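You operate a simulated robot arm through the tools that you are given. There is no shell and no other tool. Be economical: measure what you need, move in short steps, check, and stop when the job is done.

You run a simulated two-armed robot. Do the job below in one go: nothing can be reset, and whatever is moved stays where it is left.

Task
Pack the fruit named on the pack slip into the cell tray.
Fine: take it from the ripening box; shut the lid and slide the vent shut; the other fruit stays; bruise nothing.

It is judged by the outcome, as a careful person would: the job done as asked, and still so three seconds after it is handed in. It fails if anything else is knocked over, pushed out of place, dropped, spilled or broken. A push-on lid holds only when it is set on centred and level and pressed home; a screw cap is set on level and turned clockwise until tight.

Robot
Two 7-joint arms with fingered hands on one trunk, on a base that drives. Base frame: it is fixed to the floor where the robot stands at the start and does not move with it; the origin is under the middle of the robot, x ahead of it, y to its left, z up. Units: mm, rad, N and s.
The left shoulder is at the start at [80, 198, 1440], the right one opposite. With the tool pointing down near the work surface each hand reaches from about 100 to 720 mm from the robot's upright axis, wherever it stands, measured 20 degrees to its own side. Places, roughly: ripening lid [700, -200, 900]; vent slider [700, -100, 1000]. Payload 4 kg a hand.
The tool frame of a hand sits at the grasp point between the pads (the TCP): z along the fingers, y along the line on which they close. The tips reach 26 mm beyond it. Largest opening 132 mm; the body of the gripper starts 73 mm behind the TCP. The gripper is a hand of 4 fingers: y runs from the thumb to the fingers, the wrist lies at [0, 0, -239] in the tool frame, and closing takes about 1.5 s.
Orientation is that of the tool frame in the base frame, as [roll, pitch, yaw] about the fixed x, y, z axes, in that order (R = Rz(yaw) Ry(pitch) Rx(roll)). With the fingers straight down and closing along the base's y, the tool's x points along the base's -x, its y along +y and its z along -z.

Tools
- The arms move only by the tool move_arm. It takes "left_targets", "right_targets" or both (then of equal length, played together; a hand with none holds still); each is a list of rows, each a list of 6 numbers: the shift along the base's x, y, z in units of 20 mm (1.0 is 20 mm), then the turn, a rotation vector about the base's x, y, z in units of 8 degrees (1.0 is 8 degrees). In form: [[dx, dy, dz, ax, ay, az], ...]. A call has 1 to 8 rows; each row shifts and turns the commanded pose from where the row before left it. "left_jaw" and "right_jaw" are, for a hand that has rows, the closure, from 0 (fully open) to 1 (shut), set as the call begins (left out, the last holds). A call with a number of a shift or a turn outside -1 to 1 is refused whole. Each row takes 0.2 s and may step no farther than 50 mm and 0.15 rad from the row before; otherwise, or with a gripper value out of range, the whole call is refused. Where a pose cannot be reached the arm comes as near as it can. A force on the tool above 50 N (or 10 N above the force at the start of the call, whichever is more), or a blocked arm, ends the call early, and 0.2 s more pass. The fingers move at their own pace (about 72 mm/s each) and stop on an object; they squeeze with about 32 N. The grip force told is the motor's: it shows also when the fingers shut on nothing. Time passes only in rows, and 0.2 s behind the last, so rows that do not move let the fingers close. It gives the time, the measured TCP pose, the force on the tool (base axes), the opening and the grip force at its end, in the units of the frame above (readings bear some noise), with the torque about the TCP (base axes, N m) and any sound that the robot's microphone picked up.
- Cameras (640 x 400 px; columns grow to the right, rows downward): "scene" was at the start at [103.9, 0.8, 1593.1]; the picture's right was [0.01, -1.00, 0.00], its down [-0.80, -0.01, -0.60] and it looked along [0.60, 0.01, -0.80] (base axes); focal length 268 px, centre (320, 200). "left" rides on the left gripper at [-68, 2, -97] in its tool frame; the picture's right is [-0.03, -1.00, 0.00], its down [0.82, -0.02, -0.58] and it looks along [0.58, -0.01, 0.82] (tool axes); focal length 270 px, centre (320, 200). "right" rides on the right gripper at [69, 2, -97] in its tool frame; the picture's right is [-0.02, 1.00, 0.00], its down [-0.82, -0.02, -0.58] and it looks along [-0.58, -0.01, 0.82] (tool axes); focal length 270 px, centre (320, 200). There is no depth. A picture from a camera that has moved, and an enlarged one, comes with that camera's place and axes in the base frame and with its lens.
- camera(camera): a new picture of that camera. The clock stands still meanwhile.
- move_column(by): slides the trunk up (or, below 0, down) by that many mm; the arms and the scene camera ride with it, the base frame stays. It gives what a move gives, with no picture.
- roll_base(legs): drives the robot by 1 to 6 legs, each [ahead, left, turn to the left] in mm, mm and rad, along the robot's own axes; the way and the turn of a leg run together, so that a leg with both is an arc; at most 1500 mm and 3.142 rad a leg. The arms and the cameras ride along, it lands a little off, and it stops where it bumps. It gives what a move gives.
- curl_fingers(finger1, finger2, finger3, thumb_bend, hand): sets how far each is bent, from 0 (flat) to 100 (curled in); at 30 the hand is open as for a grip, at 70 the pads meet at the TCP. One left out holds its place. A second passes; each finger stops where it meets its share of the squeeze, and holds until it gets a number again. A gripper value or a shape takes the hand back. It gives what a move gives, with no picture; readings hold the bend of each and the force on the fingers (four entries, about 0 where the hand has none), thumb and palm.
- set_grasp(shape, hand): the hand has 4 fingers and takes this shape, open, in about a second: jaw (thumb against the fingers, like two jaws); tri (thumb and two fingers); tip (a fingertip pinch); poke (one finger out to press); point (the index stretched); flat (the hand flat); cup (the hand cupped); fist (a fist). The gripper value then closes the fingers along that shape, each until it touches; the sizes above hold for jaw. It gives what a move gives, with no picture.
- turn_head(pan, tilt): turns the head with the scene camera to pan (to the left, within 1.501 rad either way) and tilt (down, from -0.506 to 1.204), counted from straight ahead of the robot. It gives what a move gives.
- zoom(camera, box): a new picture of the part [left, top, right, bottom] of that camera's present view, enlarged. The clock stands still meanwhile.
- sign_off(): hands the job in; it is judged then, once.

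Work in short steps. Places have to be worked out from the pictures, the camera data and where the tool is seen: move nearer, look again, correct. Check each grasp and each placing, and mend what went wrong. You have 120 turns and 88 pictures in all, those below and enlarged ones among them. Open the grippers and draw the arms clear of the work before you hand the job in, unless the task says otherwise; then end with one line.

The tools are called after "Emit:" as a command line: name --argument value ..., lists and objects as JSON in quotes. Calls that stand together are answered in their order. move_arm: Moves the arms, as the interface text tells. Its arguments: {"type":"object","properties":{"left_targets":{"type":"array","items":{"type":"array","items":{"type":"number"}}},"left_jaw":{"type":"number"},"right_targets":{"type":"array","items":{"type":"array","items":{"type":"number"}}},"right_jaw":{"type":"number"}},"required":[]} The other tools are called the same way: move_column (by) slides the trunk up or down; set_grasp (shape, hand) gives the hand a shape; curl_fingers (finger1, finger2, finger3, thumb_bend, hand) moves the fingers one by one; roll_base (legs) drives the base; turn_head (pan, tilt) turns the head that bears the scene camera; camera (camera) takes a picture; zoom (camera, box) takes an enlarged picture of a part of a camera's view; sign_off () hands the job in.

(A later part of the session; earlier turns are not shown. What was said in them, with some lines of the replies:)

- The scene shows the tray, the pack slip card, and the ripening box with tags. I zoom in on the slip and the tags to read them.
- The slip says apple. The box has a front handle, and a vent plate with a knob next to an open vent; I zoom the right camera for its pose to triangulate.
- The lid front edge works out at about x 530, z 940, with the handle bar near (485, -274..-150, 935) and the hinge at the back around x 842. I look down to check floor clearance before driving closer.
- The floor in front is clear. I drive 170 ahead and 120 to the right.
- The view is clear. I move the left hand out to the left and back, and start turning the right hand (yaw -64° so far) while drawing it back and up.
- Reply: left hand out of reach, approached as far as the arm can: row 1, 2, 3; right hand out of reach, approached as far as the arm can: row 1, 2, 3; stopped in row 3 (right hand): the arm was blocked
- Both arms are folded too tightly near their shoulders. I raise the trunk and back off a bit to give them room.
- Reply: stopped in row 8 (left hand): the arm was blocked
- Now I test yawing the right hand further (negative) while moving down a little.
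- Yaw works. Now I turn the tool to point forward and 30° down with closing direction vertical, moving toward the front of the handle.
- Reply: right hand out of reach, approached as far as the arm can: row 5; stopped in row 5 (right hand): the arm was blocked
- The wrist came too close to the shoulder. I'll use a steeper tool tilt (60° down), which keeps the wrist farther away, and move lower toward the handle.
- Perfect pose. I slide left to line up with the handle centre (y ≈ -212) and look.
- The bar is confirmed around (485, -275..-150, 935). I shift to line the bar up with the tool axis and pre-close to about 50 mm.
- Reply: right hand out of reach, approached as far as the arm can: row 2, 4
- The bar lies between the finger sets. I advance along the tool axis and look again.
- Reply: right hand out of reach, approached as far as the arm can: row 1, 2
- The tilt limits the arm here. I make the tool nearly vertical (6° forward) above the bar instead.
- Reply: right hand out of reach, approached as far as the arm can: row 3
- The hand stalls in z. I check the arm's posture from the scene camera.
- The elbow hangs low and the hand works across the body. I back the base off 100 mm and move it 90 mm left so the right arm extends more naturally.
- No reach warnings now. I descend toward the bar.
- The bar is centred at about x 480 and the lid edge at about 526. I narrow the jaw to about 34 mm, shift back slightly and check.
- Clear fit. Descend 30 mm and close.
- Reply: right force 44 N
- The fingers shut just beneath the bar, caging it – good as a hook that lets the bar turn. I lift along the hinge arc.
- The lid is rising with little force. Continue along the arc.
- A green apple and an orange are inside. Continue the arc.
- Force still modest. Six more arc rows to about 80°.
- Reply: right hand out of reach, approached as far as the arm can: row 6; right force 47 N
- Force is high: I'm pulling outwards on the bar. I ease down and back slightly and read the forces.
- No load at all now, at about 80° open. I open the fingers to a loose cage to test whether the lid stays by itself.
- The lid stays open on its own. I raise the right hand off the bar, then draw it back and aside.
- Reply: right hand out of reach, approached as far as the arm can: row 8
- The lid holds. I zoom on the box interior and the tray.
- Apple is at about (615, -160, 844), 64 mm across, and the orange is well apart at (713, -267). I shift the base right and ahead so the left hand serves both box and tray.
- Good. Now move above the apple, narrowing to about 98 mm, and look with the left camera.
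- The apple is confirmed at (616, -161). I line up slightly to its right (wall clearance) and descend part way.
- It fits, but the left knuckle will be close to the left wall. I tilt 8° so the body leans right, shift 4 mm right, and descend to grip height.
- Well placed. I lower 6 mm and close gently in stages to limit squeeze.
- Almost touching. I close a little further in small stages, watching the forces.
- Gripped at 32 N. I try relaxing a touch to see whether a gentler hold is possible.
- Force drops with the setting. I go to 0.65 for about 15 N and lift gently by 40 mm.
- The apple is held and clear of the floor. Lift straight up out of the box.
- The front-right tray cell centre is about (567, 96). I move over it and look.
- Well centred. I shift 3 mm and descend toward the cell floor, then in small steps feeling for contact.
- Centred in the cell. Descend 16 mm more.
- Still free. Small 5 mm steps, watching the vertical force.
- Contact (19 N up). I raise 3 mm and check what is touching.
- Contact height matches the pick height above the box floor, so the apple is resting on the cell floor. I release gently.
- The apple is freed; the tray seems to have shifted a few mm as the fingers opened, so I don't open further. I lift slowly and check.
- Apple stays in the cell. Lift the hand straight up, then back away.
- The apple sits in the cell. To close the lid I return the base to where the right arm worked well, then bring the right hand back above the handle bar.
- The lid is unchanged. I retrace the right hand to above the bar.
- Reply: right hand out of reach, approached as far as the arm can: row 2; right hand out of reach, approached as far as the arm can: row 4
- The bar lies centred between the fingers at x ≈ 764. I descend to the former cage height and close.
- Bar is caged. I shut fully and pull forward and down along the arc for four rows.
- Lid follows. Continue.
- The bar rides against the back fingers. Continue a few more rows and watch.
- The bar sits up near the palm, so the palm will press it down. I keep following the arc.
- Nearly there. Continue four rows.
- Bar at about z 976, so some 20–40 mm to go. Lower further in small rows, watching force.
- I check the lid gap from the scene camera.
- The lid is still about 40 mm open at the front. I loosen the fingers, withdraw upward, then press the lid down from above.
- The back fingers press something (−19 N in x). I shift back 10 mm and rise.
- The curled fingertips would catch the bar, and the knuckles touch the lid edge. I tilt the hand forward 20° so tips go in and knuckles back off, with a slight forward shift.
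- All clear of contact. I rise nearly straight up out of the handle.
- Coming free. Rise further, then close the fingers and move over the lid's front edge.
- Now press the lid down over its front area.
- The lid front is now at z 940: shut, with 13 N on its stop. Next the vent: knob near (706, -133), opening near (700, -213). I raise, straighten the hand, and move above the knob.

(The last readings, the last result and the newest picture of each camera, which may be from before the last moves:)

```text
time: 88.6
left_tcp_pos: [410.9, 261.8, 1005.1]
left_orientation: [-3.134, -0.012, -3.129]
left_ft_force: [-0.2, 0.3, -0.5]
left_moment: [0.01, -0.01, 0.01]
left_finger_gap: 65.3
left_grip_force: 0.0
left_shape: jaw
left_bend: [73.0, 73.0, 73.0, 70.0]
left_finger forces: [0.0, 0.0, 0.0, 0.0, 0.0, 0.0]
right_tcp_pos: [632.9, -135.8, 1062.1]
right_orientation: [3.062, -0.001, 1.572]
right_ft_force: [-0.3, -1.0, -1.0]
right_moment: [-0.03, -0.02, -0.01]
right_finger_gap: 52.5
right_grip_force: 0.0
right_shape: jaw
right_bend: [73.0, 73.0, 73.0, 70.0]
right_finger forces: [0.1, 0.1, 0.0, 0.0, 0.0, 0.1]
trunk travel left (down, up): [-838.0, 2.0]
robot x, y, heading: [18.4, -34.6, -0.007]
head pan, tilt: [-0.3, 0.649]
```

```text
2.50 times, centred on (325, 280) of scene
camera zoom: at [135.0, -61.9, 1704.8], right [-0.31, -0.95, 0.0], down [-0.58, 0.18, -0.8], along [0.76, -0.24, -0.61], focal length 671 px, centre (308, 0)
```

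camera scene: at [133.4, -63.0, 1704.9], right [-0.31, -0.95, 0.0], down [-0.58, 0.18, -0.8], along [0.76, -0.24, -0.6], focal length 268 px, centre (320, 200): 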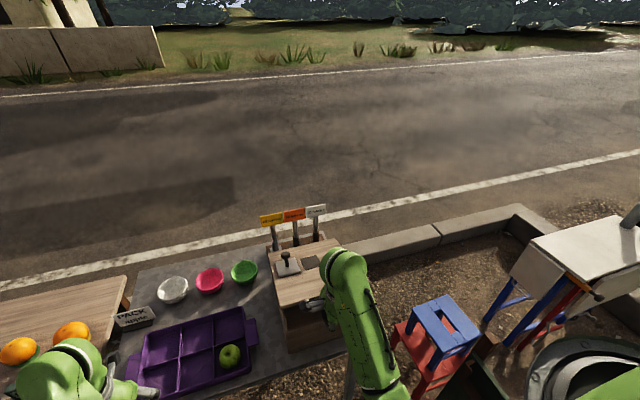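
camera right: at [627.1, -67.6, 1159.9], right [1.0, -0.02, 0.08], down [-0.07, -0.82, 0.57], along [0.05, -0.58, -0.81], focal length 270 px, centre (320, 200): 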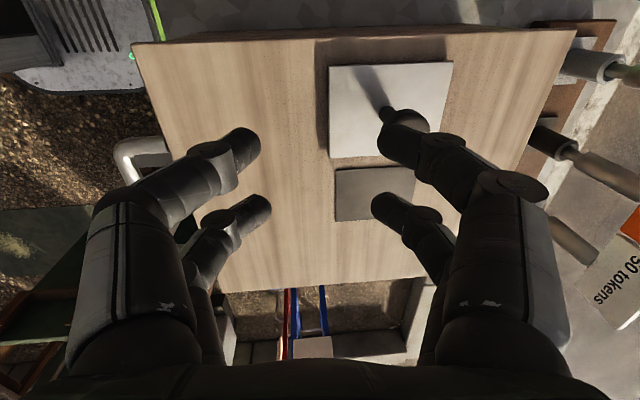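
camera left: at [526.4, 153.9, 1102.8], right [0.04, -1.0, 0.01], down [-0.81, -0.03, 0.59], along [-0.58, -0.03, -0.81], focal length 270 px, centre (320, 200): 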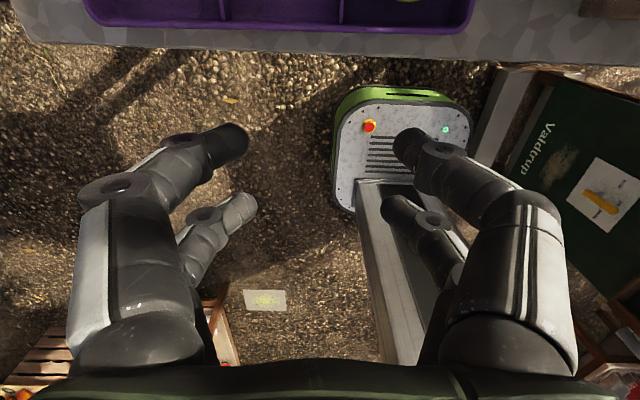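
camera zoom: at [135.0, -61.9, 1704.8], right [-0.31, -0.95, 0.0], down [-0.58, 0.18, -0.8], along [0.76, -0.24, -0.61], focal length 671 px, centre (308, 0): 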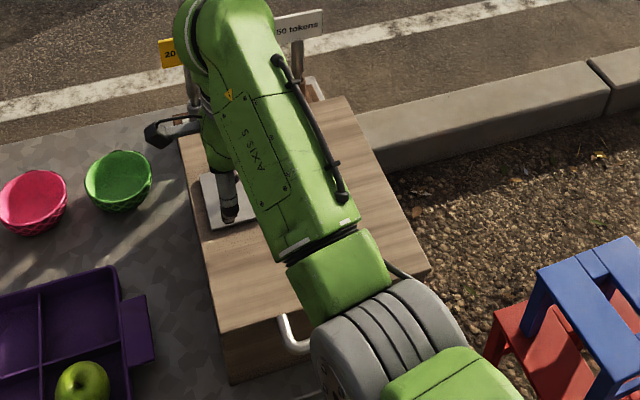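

Knob at about (701, -133). I move forward 68 mm above it and check.

Emit:
move_arm --right_targets '[[0.85, 0.1, 0, 0, 0, 0], [0.85, 0, 0, 0, 0, 0], [0.85, 0, 0, 0, 0, 0], [0.85, 0, -0.3, 0, 0, 0], [0, 0, -0.3, 0, 0, 0], [0, 0, 0, 0, 0, 0]]'

Emit:
camera --camera "right"

```text
time: 90.0
left_tcp_pos: [411.1, 262.9, 1006.1]
left_orientation: [-3.134, -0.011, -3.13]
left_ft_force: [1.0, 0.3, 0.1]
left_moment: [-0.01, -0.02, -0.01]
left_finger_gap: 65.6
left_grip_force: 0.0
left_shape: jaw
left_bend: [73.0, 73.0, 73.0, 70.0]
left_finger forces: [0.1, 0.0, 0.0, 0.0, 0.0, 0.0]
right_tcp_pos: [700.3, -135.8, 1048.8]
right_orientation: [3.061, 0.0, 1.573]
right_ft_force: [-0.1, 0.3, -0.4]
right_moment: [-0.03, -0.01, 0.0]
right_finger_gap: 52.5
right_grip_force: 0.1
right_shape: jaw
right_bend: [73.0, 73.0, 73.0, 70.0]
right_finger forces: [0.0, 0.0, 0.1, 0.0, 0.1, 0.0]
trunk travel left (down, up): [-838.0, 2.0]
robot x, y, heading: [20.0, -31.7, -0.009]
head pan, tilt: [-0.3, 0.649]
```

```text
21 pictures are left
camera right: at [694.1, -67.8, 1146.2], right [1.0, -0.02, 0.08], down [-0.07, -0.82, 0.57], along [0.05, -0.58, -0.82], focal length 270 px, centre (320, 200)
```

right: 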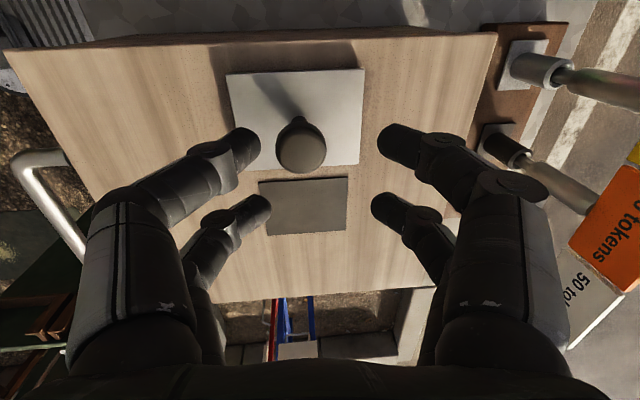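

Knob axis is (692, -134), top about z 1003. I shift back 7 mm, descend to z ≈ 985 and grip it.

Emit:
move_arm --right_targets '[[-0.35, 0.1, -0.6, 0, 0, 0], [0, 0, -0.8, 0, 0, 0], [0, 0, -0.9, 0, 0, 0], [0, 0, -0.8, 0, 0, 0], [0, 0, 0, 0, 0, 0]]'

Emit:
camera --camera "right"

```text
time: 91.2
left_tcp_pos: [411.1, 260.7, 1007.7]
left_orientation: [-3.134, -0.009, -3.131]
left_ft_force: [1.0, 0.0, 0.4]
left_moment: [-0.02, -0.01, 0.0]
left_finger_gap: 65.5
left_grip_force: 0.0
left_shape: jaw
left_bend: [73.0, 73.0, 73.0, 70.0]
left_finger forces: [0.0, 0.0, 0.0, 0.0, 0.0, 0.1]
right_tcp_pos: [695.7, -133.7, 985.7]
right_orientation: [3.06, 0.0, 1.572]
right_ft_force: [0.4, -0.5, 0.8]
right_moment: [-0.07, 0.06, 0.03]
right_finger_gap: 52.5
right_grip_force: 0.0
right_shape: jaw
right_bend: [73.0, 73.0, 74.0, 70.0]
right_finger forces: [0.1, 0.1, 1.7, 0.1, 0.0, 0.0]
trunk travel left (down, up): [-838.0, 2.0]
robot x, y, heading: [17.9, -38.6, -0.008]
head pan, tilt: [-0.3, 0.649]
```

```text
20 pictures are left
camera right: at [688.1, -65.8, 1083.3], right [1.0, -0.02, 0.08], down [-0.07, -0.82, 0.57], along [0.05, -0.58, -0.82], focal length 270 px, centre (320, 200)
```

right: 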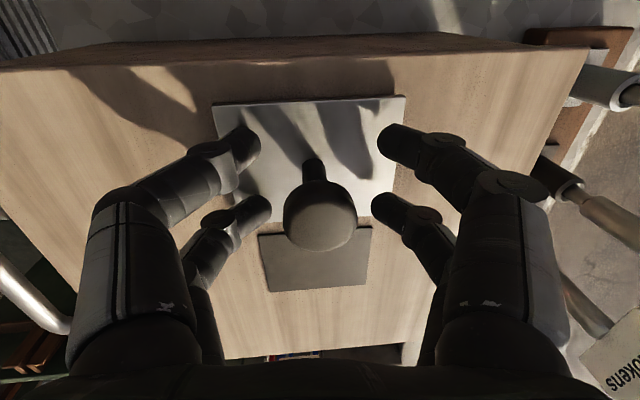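

The knob is between the fingers. Close on it.

Emit:
move_arm --right_targets '[[0, 0, 0, 0, 0, 0], [0, 0, 0, 0, 0, 0], [0, 0, 0, 0, 0, 0], [0, 0, 0, 0, 0, 0]]' --right_jaw 0.9

Emit:
camera --camera "right"

```text
time: 92.2
left_tcp_pos: [410.6, 261.2, 1007.1]
left_orientation: [-3.135, -0.011, -3.129]
left_ft_force: [0.7, 0.6, -0.4]
left_moment: [-0.01, -0.03, 0.04]
left_finger_gap: 65.6
left_grip_force: 0.0
left_shape: jaw
left_bend: [73.0, 73.0, 73.0, 70.0]
left_finger forces: [0.0, 0.0, 0.1, 0.0, 0.1, 0.0]
right_tcp_pos: [694.8, -134.2, 985.1]
right_orientation: [3.059, 0.001, 1.571]
right_ft_force: [-0.1, 0.7, -0.3]
right_moment: [0.0, -0.03, -0.03]
right_finger_gap: 13.7
right_grip_force: 0.1
right_shape: jaw
right_bend: [72.0, 72.0, 72.0, 70.0]
right_finger forces: [0.0, 0.0, 0.0, 0.0, 0.0, 0.1]
trunk travel left (down, up): [-838.0, 2.0]
robot x, y, heading: [23.0, -36.1, -0.006]
head pan, tilt: [-0.3, 0.649]
```

```text
19 pictures are left
camera right: at [688.4, -65.9, 1082.6], right [1.0, -0.02, 0.08], down [-0.07, -0.82, 0.57], along [0.05, -0.58, -0.82], focal length 270 px, centre (320, 200)
```

right: 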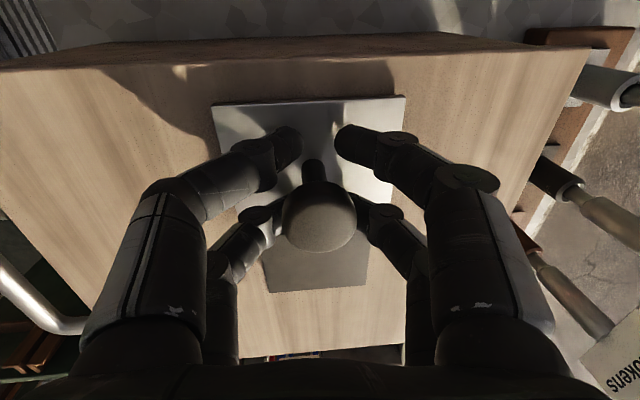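

Fingers are around the stem below the ball. I close fully to grip it, then slide 20 mm toward -y.

Emit:
move_arm --right_targets '[[0, 0, 0, 0, 0, 0], [0, 0, 0, 0, 0, 0], [0, -0.5, 0, 0, 0, 0], [0, -0.5, 0, 0, 0, 0], [0, 0, 0, 0, 0, 0]]' --right_jaw 1.0

Emit:
camera --camera "right"

```text
time: 93.4
left_tcp_pos: [410.6, 262.5, 1006.5]
left_orientation: [-3.133, -0.009, -3.13]
left_ft_force: [0.4, 0.4, -0.9]
left_moment: [0.0, -0.03, -0.03]
left_finger_gap: 65.6
left_grip_force: 0.0
left_shape: jaw
left_bend: [73.0, 73.0, 73.0, 70.0]
left_finger forces: [0.1, 0.1, 0.0, 0.1, 0.1, 0.1]
right_tcp_pos: [696.3, -154.3, 984.7]
right_orientation: [3.057, 0.0, 1.572]
right_ft_force: [0.3, 0.8, 0.1]
right_moment: [-0.01, 0.01, 0.01]
right_finger_gap: 0.0
right_grip_force: 31.7
right_shape: jaw
right_bend: [62.0, 63.0, 63.0, 70.0]
right_finger forces: [0.0, 0.0, 0.0, 0.1, 0.3, 0.0]
trunk travel left (down, up): [-838.0, 2.0]
robot x, y, heading: [18.5, -35.3, -0.01]
head pan, tilt: [-0.3, 0.649]
```

```text
18 pictures are left
camera right: at [688.3, -85.5, 1082.0], right [1.0, -0.02, 0.08], down [-0.07, -0.82, 0.57], along [0.05, -0.58, -0.81], focal length 270 px, centre (320, 200)
```

right: 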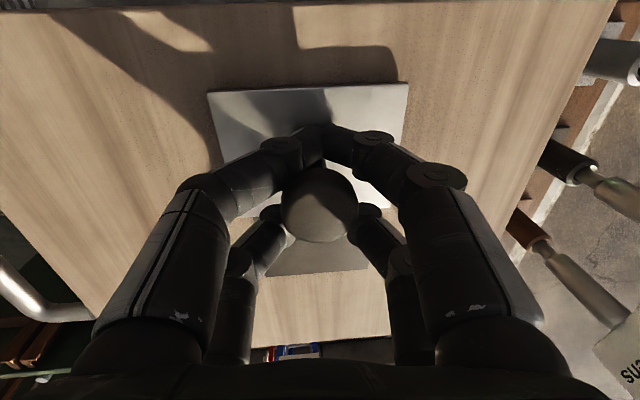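

The front finger pair now pushes the stem; the plate is following. Slide on by 50 mm.

Emit:
move_arm --right_targets '[[0, -0.5, 0, 0, 0, 0], [0, -0.5, 0, 0, 0, 0], [0, -0.5, 0, 0, 0, 0], [0, -0.5, 0, 0, 0, 0], [0, -0.5, 0, 0, 0, 0], [0, 0, 0, 0, 0, 0]]'

Emit:
camera --camera "right"

```text
time: 94.8
left_tcp_pos: [410.8, 260.8, 1006.7]
left_orientation: [-3.134, -0.009, -3.129]
left_ft_force: [0.6, -0.9, -0.5]
left_moment: [0.0, -0.02, 0.01]
left_finger_gap: 65.8
left_grip_force: 0.0
left_shape: jaw
left_bend: [73.0, 73.0, 73.0, 70.0]
left_finger forces: [0.0, 0.0, 0.0, 0.0, 0.0, 0.1]
right_tcp_pos: [696.7, -203.3, 985.8]
right_orientation: [3.059, -0.001, 1.573]
right_ft_force: [-0.7, 0.5, -1.1]
right_moment: [0.0, 0.0, 0.01]
right_finger_gap: 0.0
right_grip_force: 32.1
right_shape: jaw
right_bend: [62.0, 63.0, 63.0, 70.0]
right_finger forces: [0.1, 0.0, 0.1, 0.0, 0.8, 0.1]
trunk travel left (down, up): [-838.0, 2.0]
robot x, y, heading: [19.1, -33.6, -0.009]
head pan, tilt: [-0.3, 0.649]
```

```text
17 pictures are left
camera right: at [688.5, -135.4, 1082.9], right [1.0, -0.02, 0.08], down [-0.07, -0.82, 0.57], along [0.05, -0.58, -0.81], focal length 270 px, centre (320, 200)
```

right: 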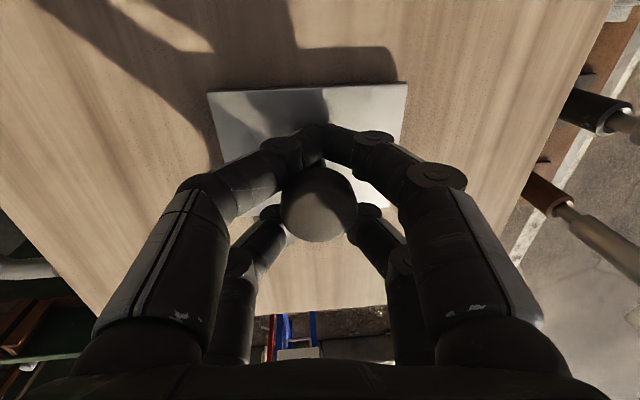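

The plate's back edge is at y ≈ -166, so about 15 mm remains to centre over the opening. I push on in small rows, feeling for the stop.

Emit:
move_arm --right_targets '[[0, -0.25, 0, 0, 0, 0], [0, -0.25, 0, 0, 0, 0], [0, -0.25, 0, 0, 0, 0], [0, 0, 0, 0, 0, 0]]'

```text
time: 95.8
left_tcp_pos: [410.6, 261.1, 1006.4]
left_orientation: [-3.134, -0.01, -3.131]
left_ft_force: [0.0, -0.4, 0.1]
left_moment: [-0.03, 0.03, 0.0]
left_finger_gap: 65.8
left_grip_force: 0.0
left_shape: jaw
left_bend: [73.0, 73.0, 73.0, 70.0]
left_finger forces: [0.0, 0.1, 0.1, 0.0, 0.0, 0.0]
right_tcp_pos: [696.3, -219.0, 986.8]
right_orientation: [3.06, 0.0, 1.573]
right_ft_force: [0.2, 1.4, -1.9]
right_moment: [-0.03, -0.01, -0.01]
right_finger_gap: 0.1
right_grip_force: 31.7
right_shape: jaw
right_bend: [62.0, 63.0, 63.0, 70.0]
right_finger forces: [0.0, 0.0, 0.1, 0.1, 1.0, 0.1]
trunk travel left (down, up): [-838.0, 2.0]
robot x, y, heading: [18.4, -36.8, -0.014]
head pan, tilt: [-0.3, 0.649]
```

No stop felt yet. One more 4 mm step, then check.

Emit:
move_arm --right_targets '[[0, -0.2, 0, 0, 0, 0], [0, 0, 0, 0, 0, 0]]'

Emit:
camera --camera "right"

```text
time: 96.4
left_tcp_pos: [411.4, 261.6, 1007.3]
left_orientation: [-3.136, -0.009, -3.13]
left_ft_force: [0.0, -0.6, 0.0]
left_moment: [0.0, 0.0, -0.04]
left_finger_gap: 65.4
left_grip_force: 0.1
left_shape: jaw
left_bend: [73.0, 73.0, 73.0, 70.0]
left_finger forces: [0.0, 0.0, 0.0, 0.1, 0.0, 0.0]
right_tcp_pos: [695.8, -221.5, 986.0]
right_orientation: [3.06, 0.0, 1.572]
right_ft_force: [0.0, 3.3, -1.5]
right_moment: [0.07, -0.01, -0.01]
right_finger_gap: 0.0
right_grip_force: 32.0
right_shape: jaw
right_bend: [62.0, 63.0, 63.0, 70.0]
right_finger forces: [0.1, 0.1, 0.0, 0.0, 2.0, 0.1]
trunk travel left (down, up): [-838.0, 2.0]
robot x, y, heading: [18.9, -37.4, -0.014]
head pan, tilt: [-0.3, 0.649]
```

```text
16 pictures are left
camera right: at [688.0, -153.1, 1083.3], right [1.0, -0.02, 0.08], down [-0.07, -0.82, 0.57], along [0.05, -0.58, -0.81], focal length 270 px, centre (320, 200)
```

right: 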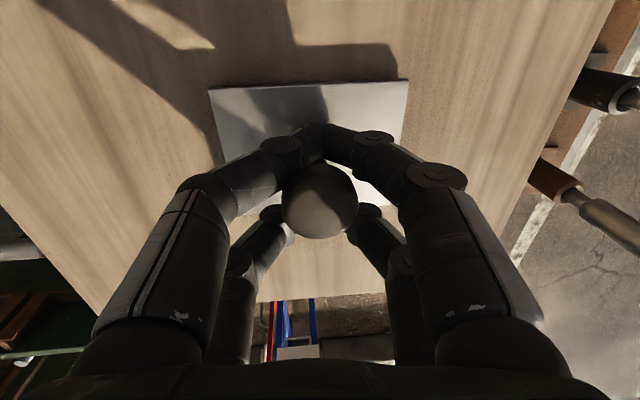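

Force starts to rise (3.3 N). A further 3 mm to see whether it is the stop.

Emit:
move_arm --right_targets '[[0, -0.15, 0, 0, 0, 0], [0, 0, 0, 0, 0, 0]]'

```text
time: 97.0
left_tcp_pos: [410.0, 263.5, 1006.4]
left_orientation: [-3.135, -0.012, -3.13]
left_ft_force: [0.1, 0.5, -0.4]
left_moment: [-0.02, -0.02, 0.0]
left_finger_gap: 65.4
left_grip_force: 0.1
left_shape: jaw
left_bend: [73.0, 73.0, 73.0, 70.0]
left_finger forces: [0.0, 0.0, 0.1, 0.0, 0.0, 0.0]
right_tcp_pos: [695.2, -222.3, 985.8]
right_orientation: [3.061, -0.001, 1.572]
right_ft_force: [-2.1, 8.9, 0.3]
right_moment: [0.1, 0.0, 0.01]
right_finger_gap: 0.1
right_grip_force: 31.8
right_shape: jaw
right_bend: [62.0, 63.0, 63.0, 70.0]
right_finger forces: [0.1, 0.0, 0.0, 0.0, 3.0, 0.0]
trunk travel left (down, up): [-838.0, 2.0]
robot x, y, heading: [18.8, -38.3, -0.01]
head pan, tilt: [-0.3, 0.649]
```

That's the end stop: vent shut. I ease off 3 mm, open and lift away.

Emit:
move_arm --right_targets '[[0, 0.15, 0, 0, 0, 0], [0, 0, 0, 0, 0, 0], [0, 0, 0, 0, 0, 0], [0, 0, 0, 0, 0, 0], [0, 0, 0.7, 0, 0, 0], [0, 0, 1, 0, 0, 0], [0, 0, 1, 0, 0, 0], [0, 0, 1, 0, 0, 0]]' --right_jaw 0.45

Emit:
camera --camera "right"

```text
time: 98.8
left_tcp_pos: [412.3, 261.1, 1008.0]
left_orientation: [-3.136, -0.01, -3.13]
left_ft_force: [-0.3, 0.6, 0.3]
left_moment: [-0.03, -0.03, 0.01]
left_finger_gap: 65.5
left_grip_force: 0.1
left_shape: jaw
left_bend: [73.0, 73.0, 73.0, 70.0]
left_finger forces: [0.0, 0.0, 0.0, 0.0, 0.0, 0.0]
right_tcp_pos: [694.8, -223.6, 1060.6]
right_orientation: [3.059, 0.001, 1.572]
right_ft_force: [0.4, 0.4, 0.0]
right_moment: [0.0, 0.02, -0.02]
right_finger_gap: 72.3
right_grip_force: 0.1
right_shape: jaw
right_bend: [72.0, 72.0, 72.0, 70.0]
right_finger forces: [0.0, 0.1, 0.0, 0.1, 0.0, 0.0]
trunk travel left (down, up): [-838.0, 2.0]
robot x, y, heading: [21.6, -33.7, -0.012]
head pan, tilt: [-0.3, 0.649]
```

```text
15 pictures are left
camera right: at [687.6, -154.7, 1157.4], right [1.0, -0.02, 0.08], down [-0.07, -0.82, 0.57], along [0.05, -0.58, -0.82], focal length 270 px, centre (320, 200)
```

right: 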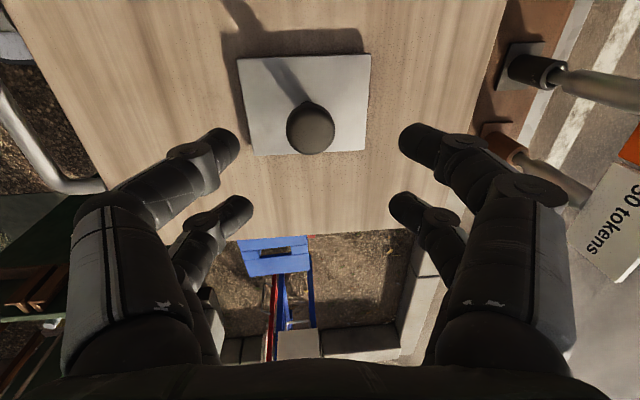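

The vent is fully covered. I draw the right hand up, back and aside, then check everything from the scene camera.

Emit:
move_arm --right_targets '[[-0.5, 0, 1, 0, 0, 0], [-1, -0.5, 0.6, 0, 0, 0], [-1, -1, 0, 0, 0, 0], [-1, -1, 0, 0, 0, 0], [-1, -1, 0, 0, 0, 0], [-1, -1, 0, 0, 0, 0], [-1, -1, 0, 0, 0, 0], [-0.5, -1, 0, 0, 0, 0]]' --right_jaw 0.0

Emit:
move_arm --right_targets '[[-0.5, -1, 0, 0, 0, 0], [-0.5, -1, 0, 0, 0, 0], [0, -1, 0, 0, 0, 0]]' --left_targets '[[0, 0, 0, 0, 0, 0], [0, 0, 0, 0, 0, 0], [0, 0, 0, 0, 0, 0]]' --left_jaw 0.0

Emit:
camera --camera "scene"

Emit:
zoom --camera "scene" --box '[250, 200, 400, 360]'

Emit:
zoom --camera "scene" --box '[100, 250, 280, 400]'

```text
time: 100.6
left_tcp_pos: [410.9, 262.0, 1006.5]
left_orientation: [-3.135, -0.01, -3.129]
left_ft_force: [-0.6, 0.1, 0.0]
left_moment: [0.01, -0.03, 0.03]
left_finger_gap: 65.4
left_grip_force: 0.1
left_shape: jaw
left_bend: [73.0, 73.0, 73.0, 70.0]
left_finger forces: [0.0, 0.1, 0.1, 0.1, 0.0, 0.0]
right_tcp_pos: [554.4, -351.8, 1091.3]
right_orientation: [3.059, -0.002, 1.574]
right_ft_force: [-0.7, -0.6, -0.2]
right_moment: [-0.02, -0.01, -0.01]
right_finger_gap: 131.8
right_grip_force: 0.0
right_shape: jaw
right_bend: [30.0, 30.0, 30.0, 30.0]
right_finger forces: [0.0, 0.0, 0.0, 0.0, 0.0, 0.0]
trunk travel left (down, up): [-838.0, 2.0]
robot x, y, heading: [20.6, -36.7, -0.008]
head pan, tilt: [-0.3, 0.649]
```

```text
time: 101.4
left_tcp_pos: [411.6, 261.1, 1006.7]
left_orientation: [-3.137, -0.01, -3.128]
left_ft_force: [0.2, -0.6, 0.3]
left_moment: [-0.01, 0.02, 0.03]
left_finger_gap: 131.6
left_grip_force: 0.2
left_shape: jaw
left_bend: [30.0, 30.0, 30.0, 30.0]
left_finger forces: [0.1, 0.0, 0.0, 0.1, 0.0, 0.1]
right_tcp_pos: [536.2, -412.8, 1092.1]
right_orientation: [3.061, 0.0, 1.573]
right_ft_force: [0.2, 0.2, -0.3]
right_moment: [0.01, -0.02, 0.04]
right_finger_gap: 132.0
right_grip_force: 0.0
right_shape: jaw
right_bend: [30.0, 30.0, 30.0, 30.0]
right_finger forces: [0.0, 0.0, 0.0, 0.0, 0.0, 0.0]
trunk travel left (down, up): [-838.0, 2.0]
robot x, y, heading: [14.6, -36.5, -0.014]
head pan, tilt: [-0.3, 0.649]
```

```text
14 pictures are left
camera scene: at [133.8, -63.6, 1704.9], right [-0.31, -0.95, 0.0], down [-0.58, 0.18, -0.8], along [0.76, -0.24, -0.6], focal length 268 px, centre (320, 200)
```

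scene: 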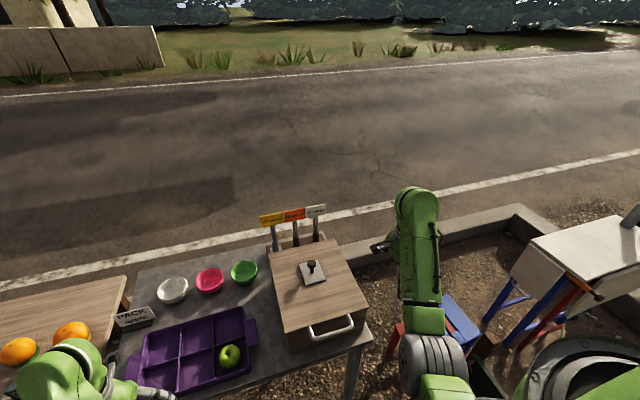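

```text
2.50 times, centred on (325, 280) of scene
camera zoom: at [133.8, -63.6, 1704.9], right [-0.31, -0.95, 0.0], down [-0.58, 0.18, -0.8], along [0.76, -0.24, -0.6], focal length 671 px, centre (308, 0)
```

zoom: 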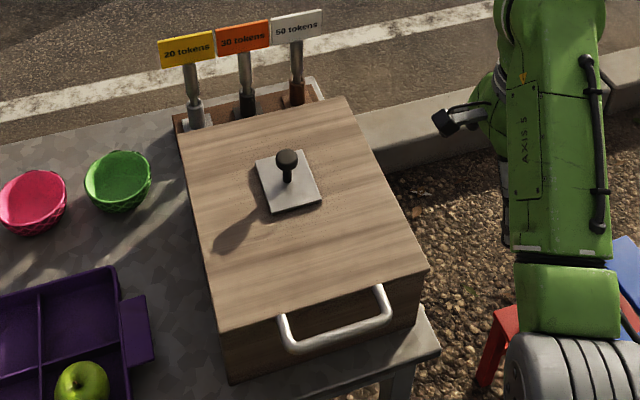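

```text
2.67 times, centred on (190, 325) of scene
camera zoom: at [133.8, -63.6, 1704.9], right [-0.31, -0.95, 0.0], down [-0.58, 0.18, -0.8], along [0.76, -0.24, -0.6], focal length 715 px, centre (667, -133)
```

zoom: 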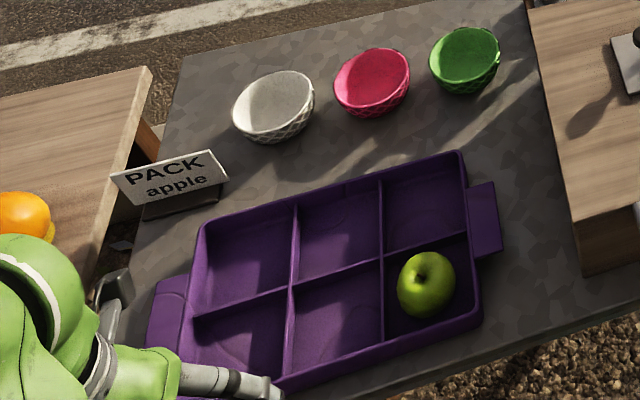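

The apple is in its cell, the lid is down flat, the vent plate covers the opening, and both hands are open and clear. I hand in.

Emit:
sign_off

```text
The job is handed in.
```

The green apple is in the front-right cell of the tray, and the ripening box is shut with its vent slid closed. The orange is still inside; the tray shifted a few millimetres when I released the apple, and the grip on it reached the hand's full 32 N.
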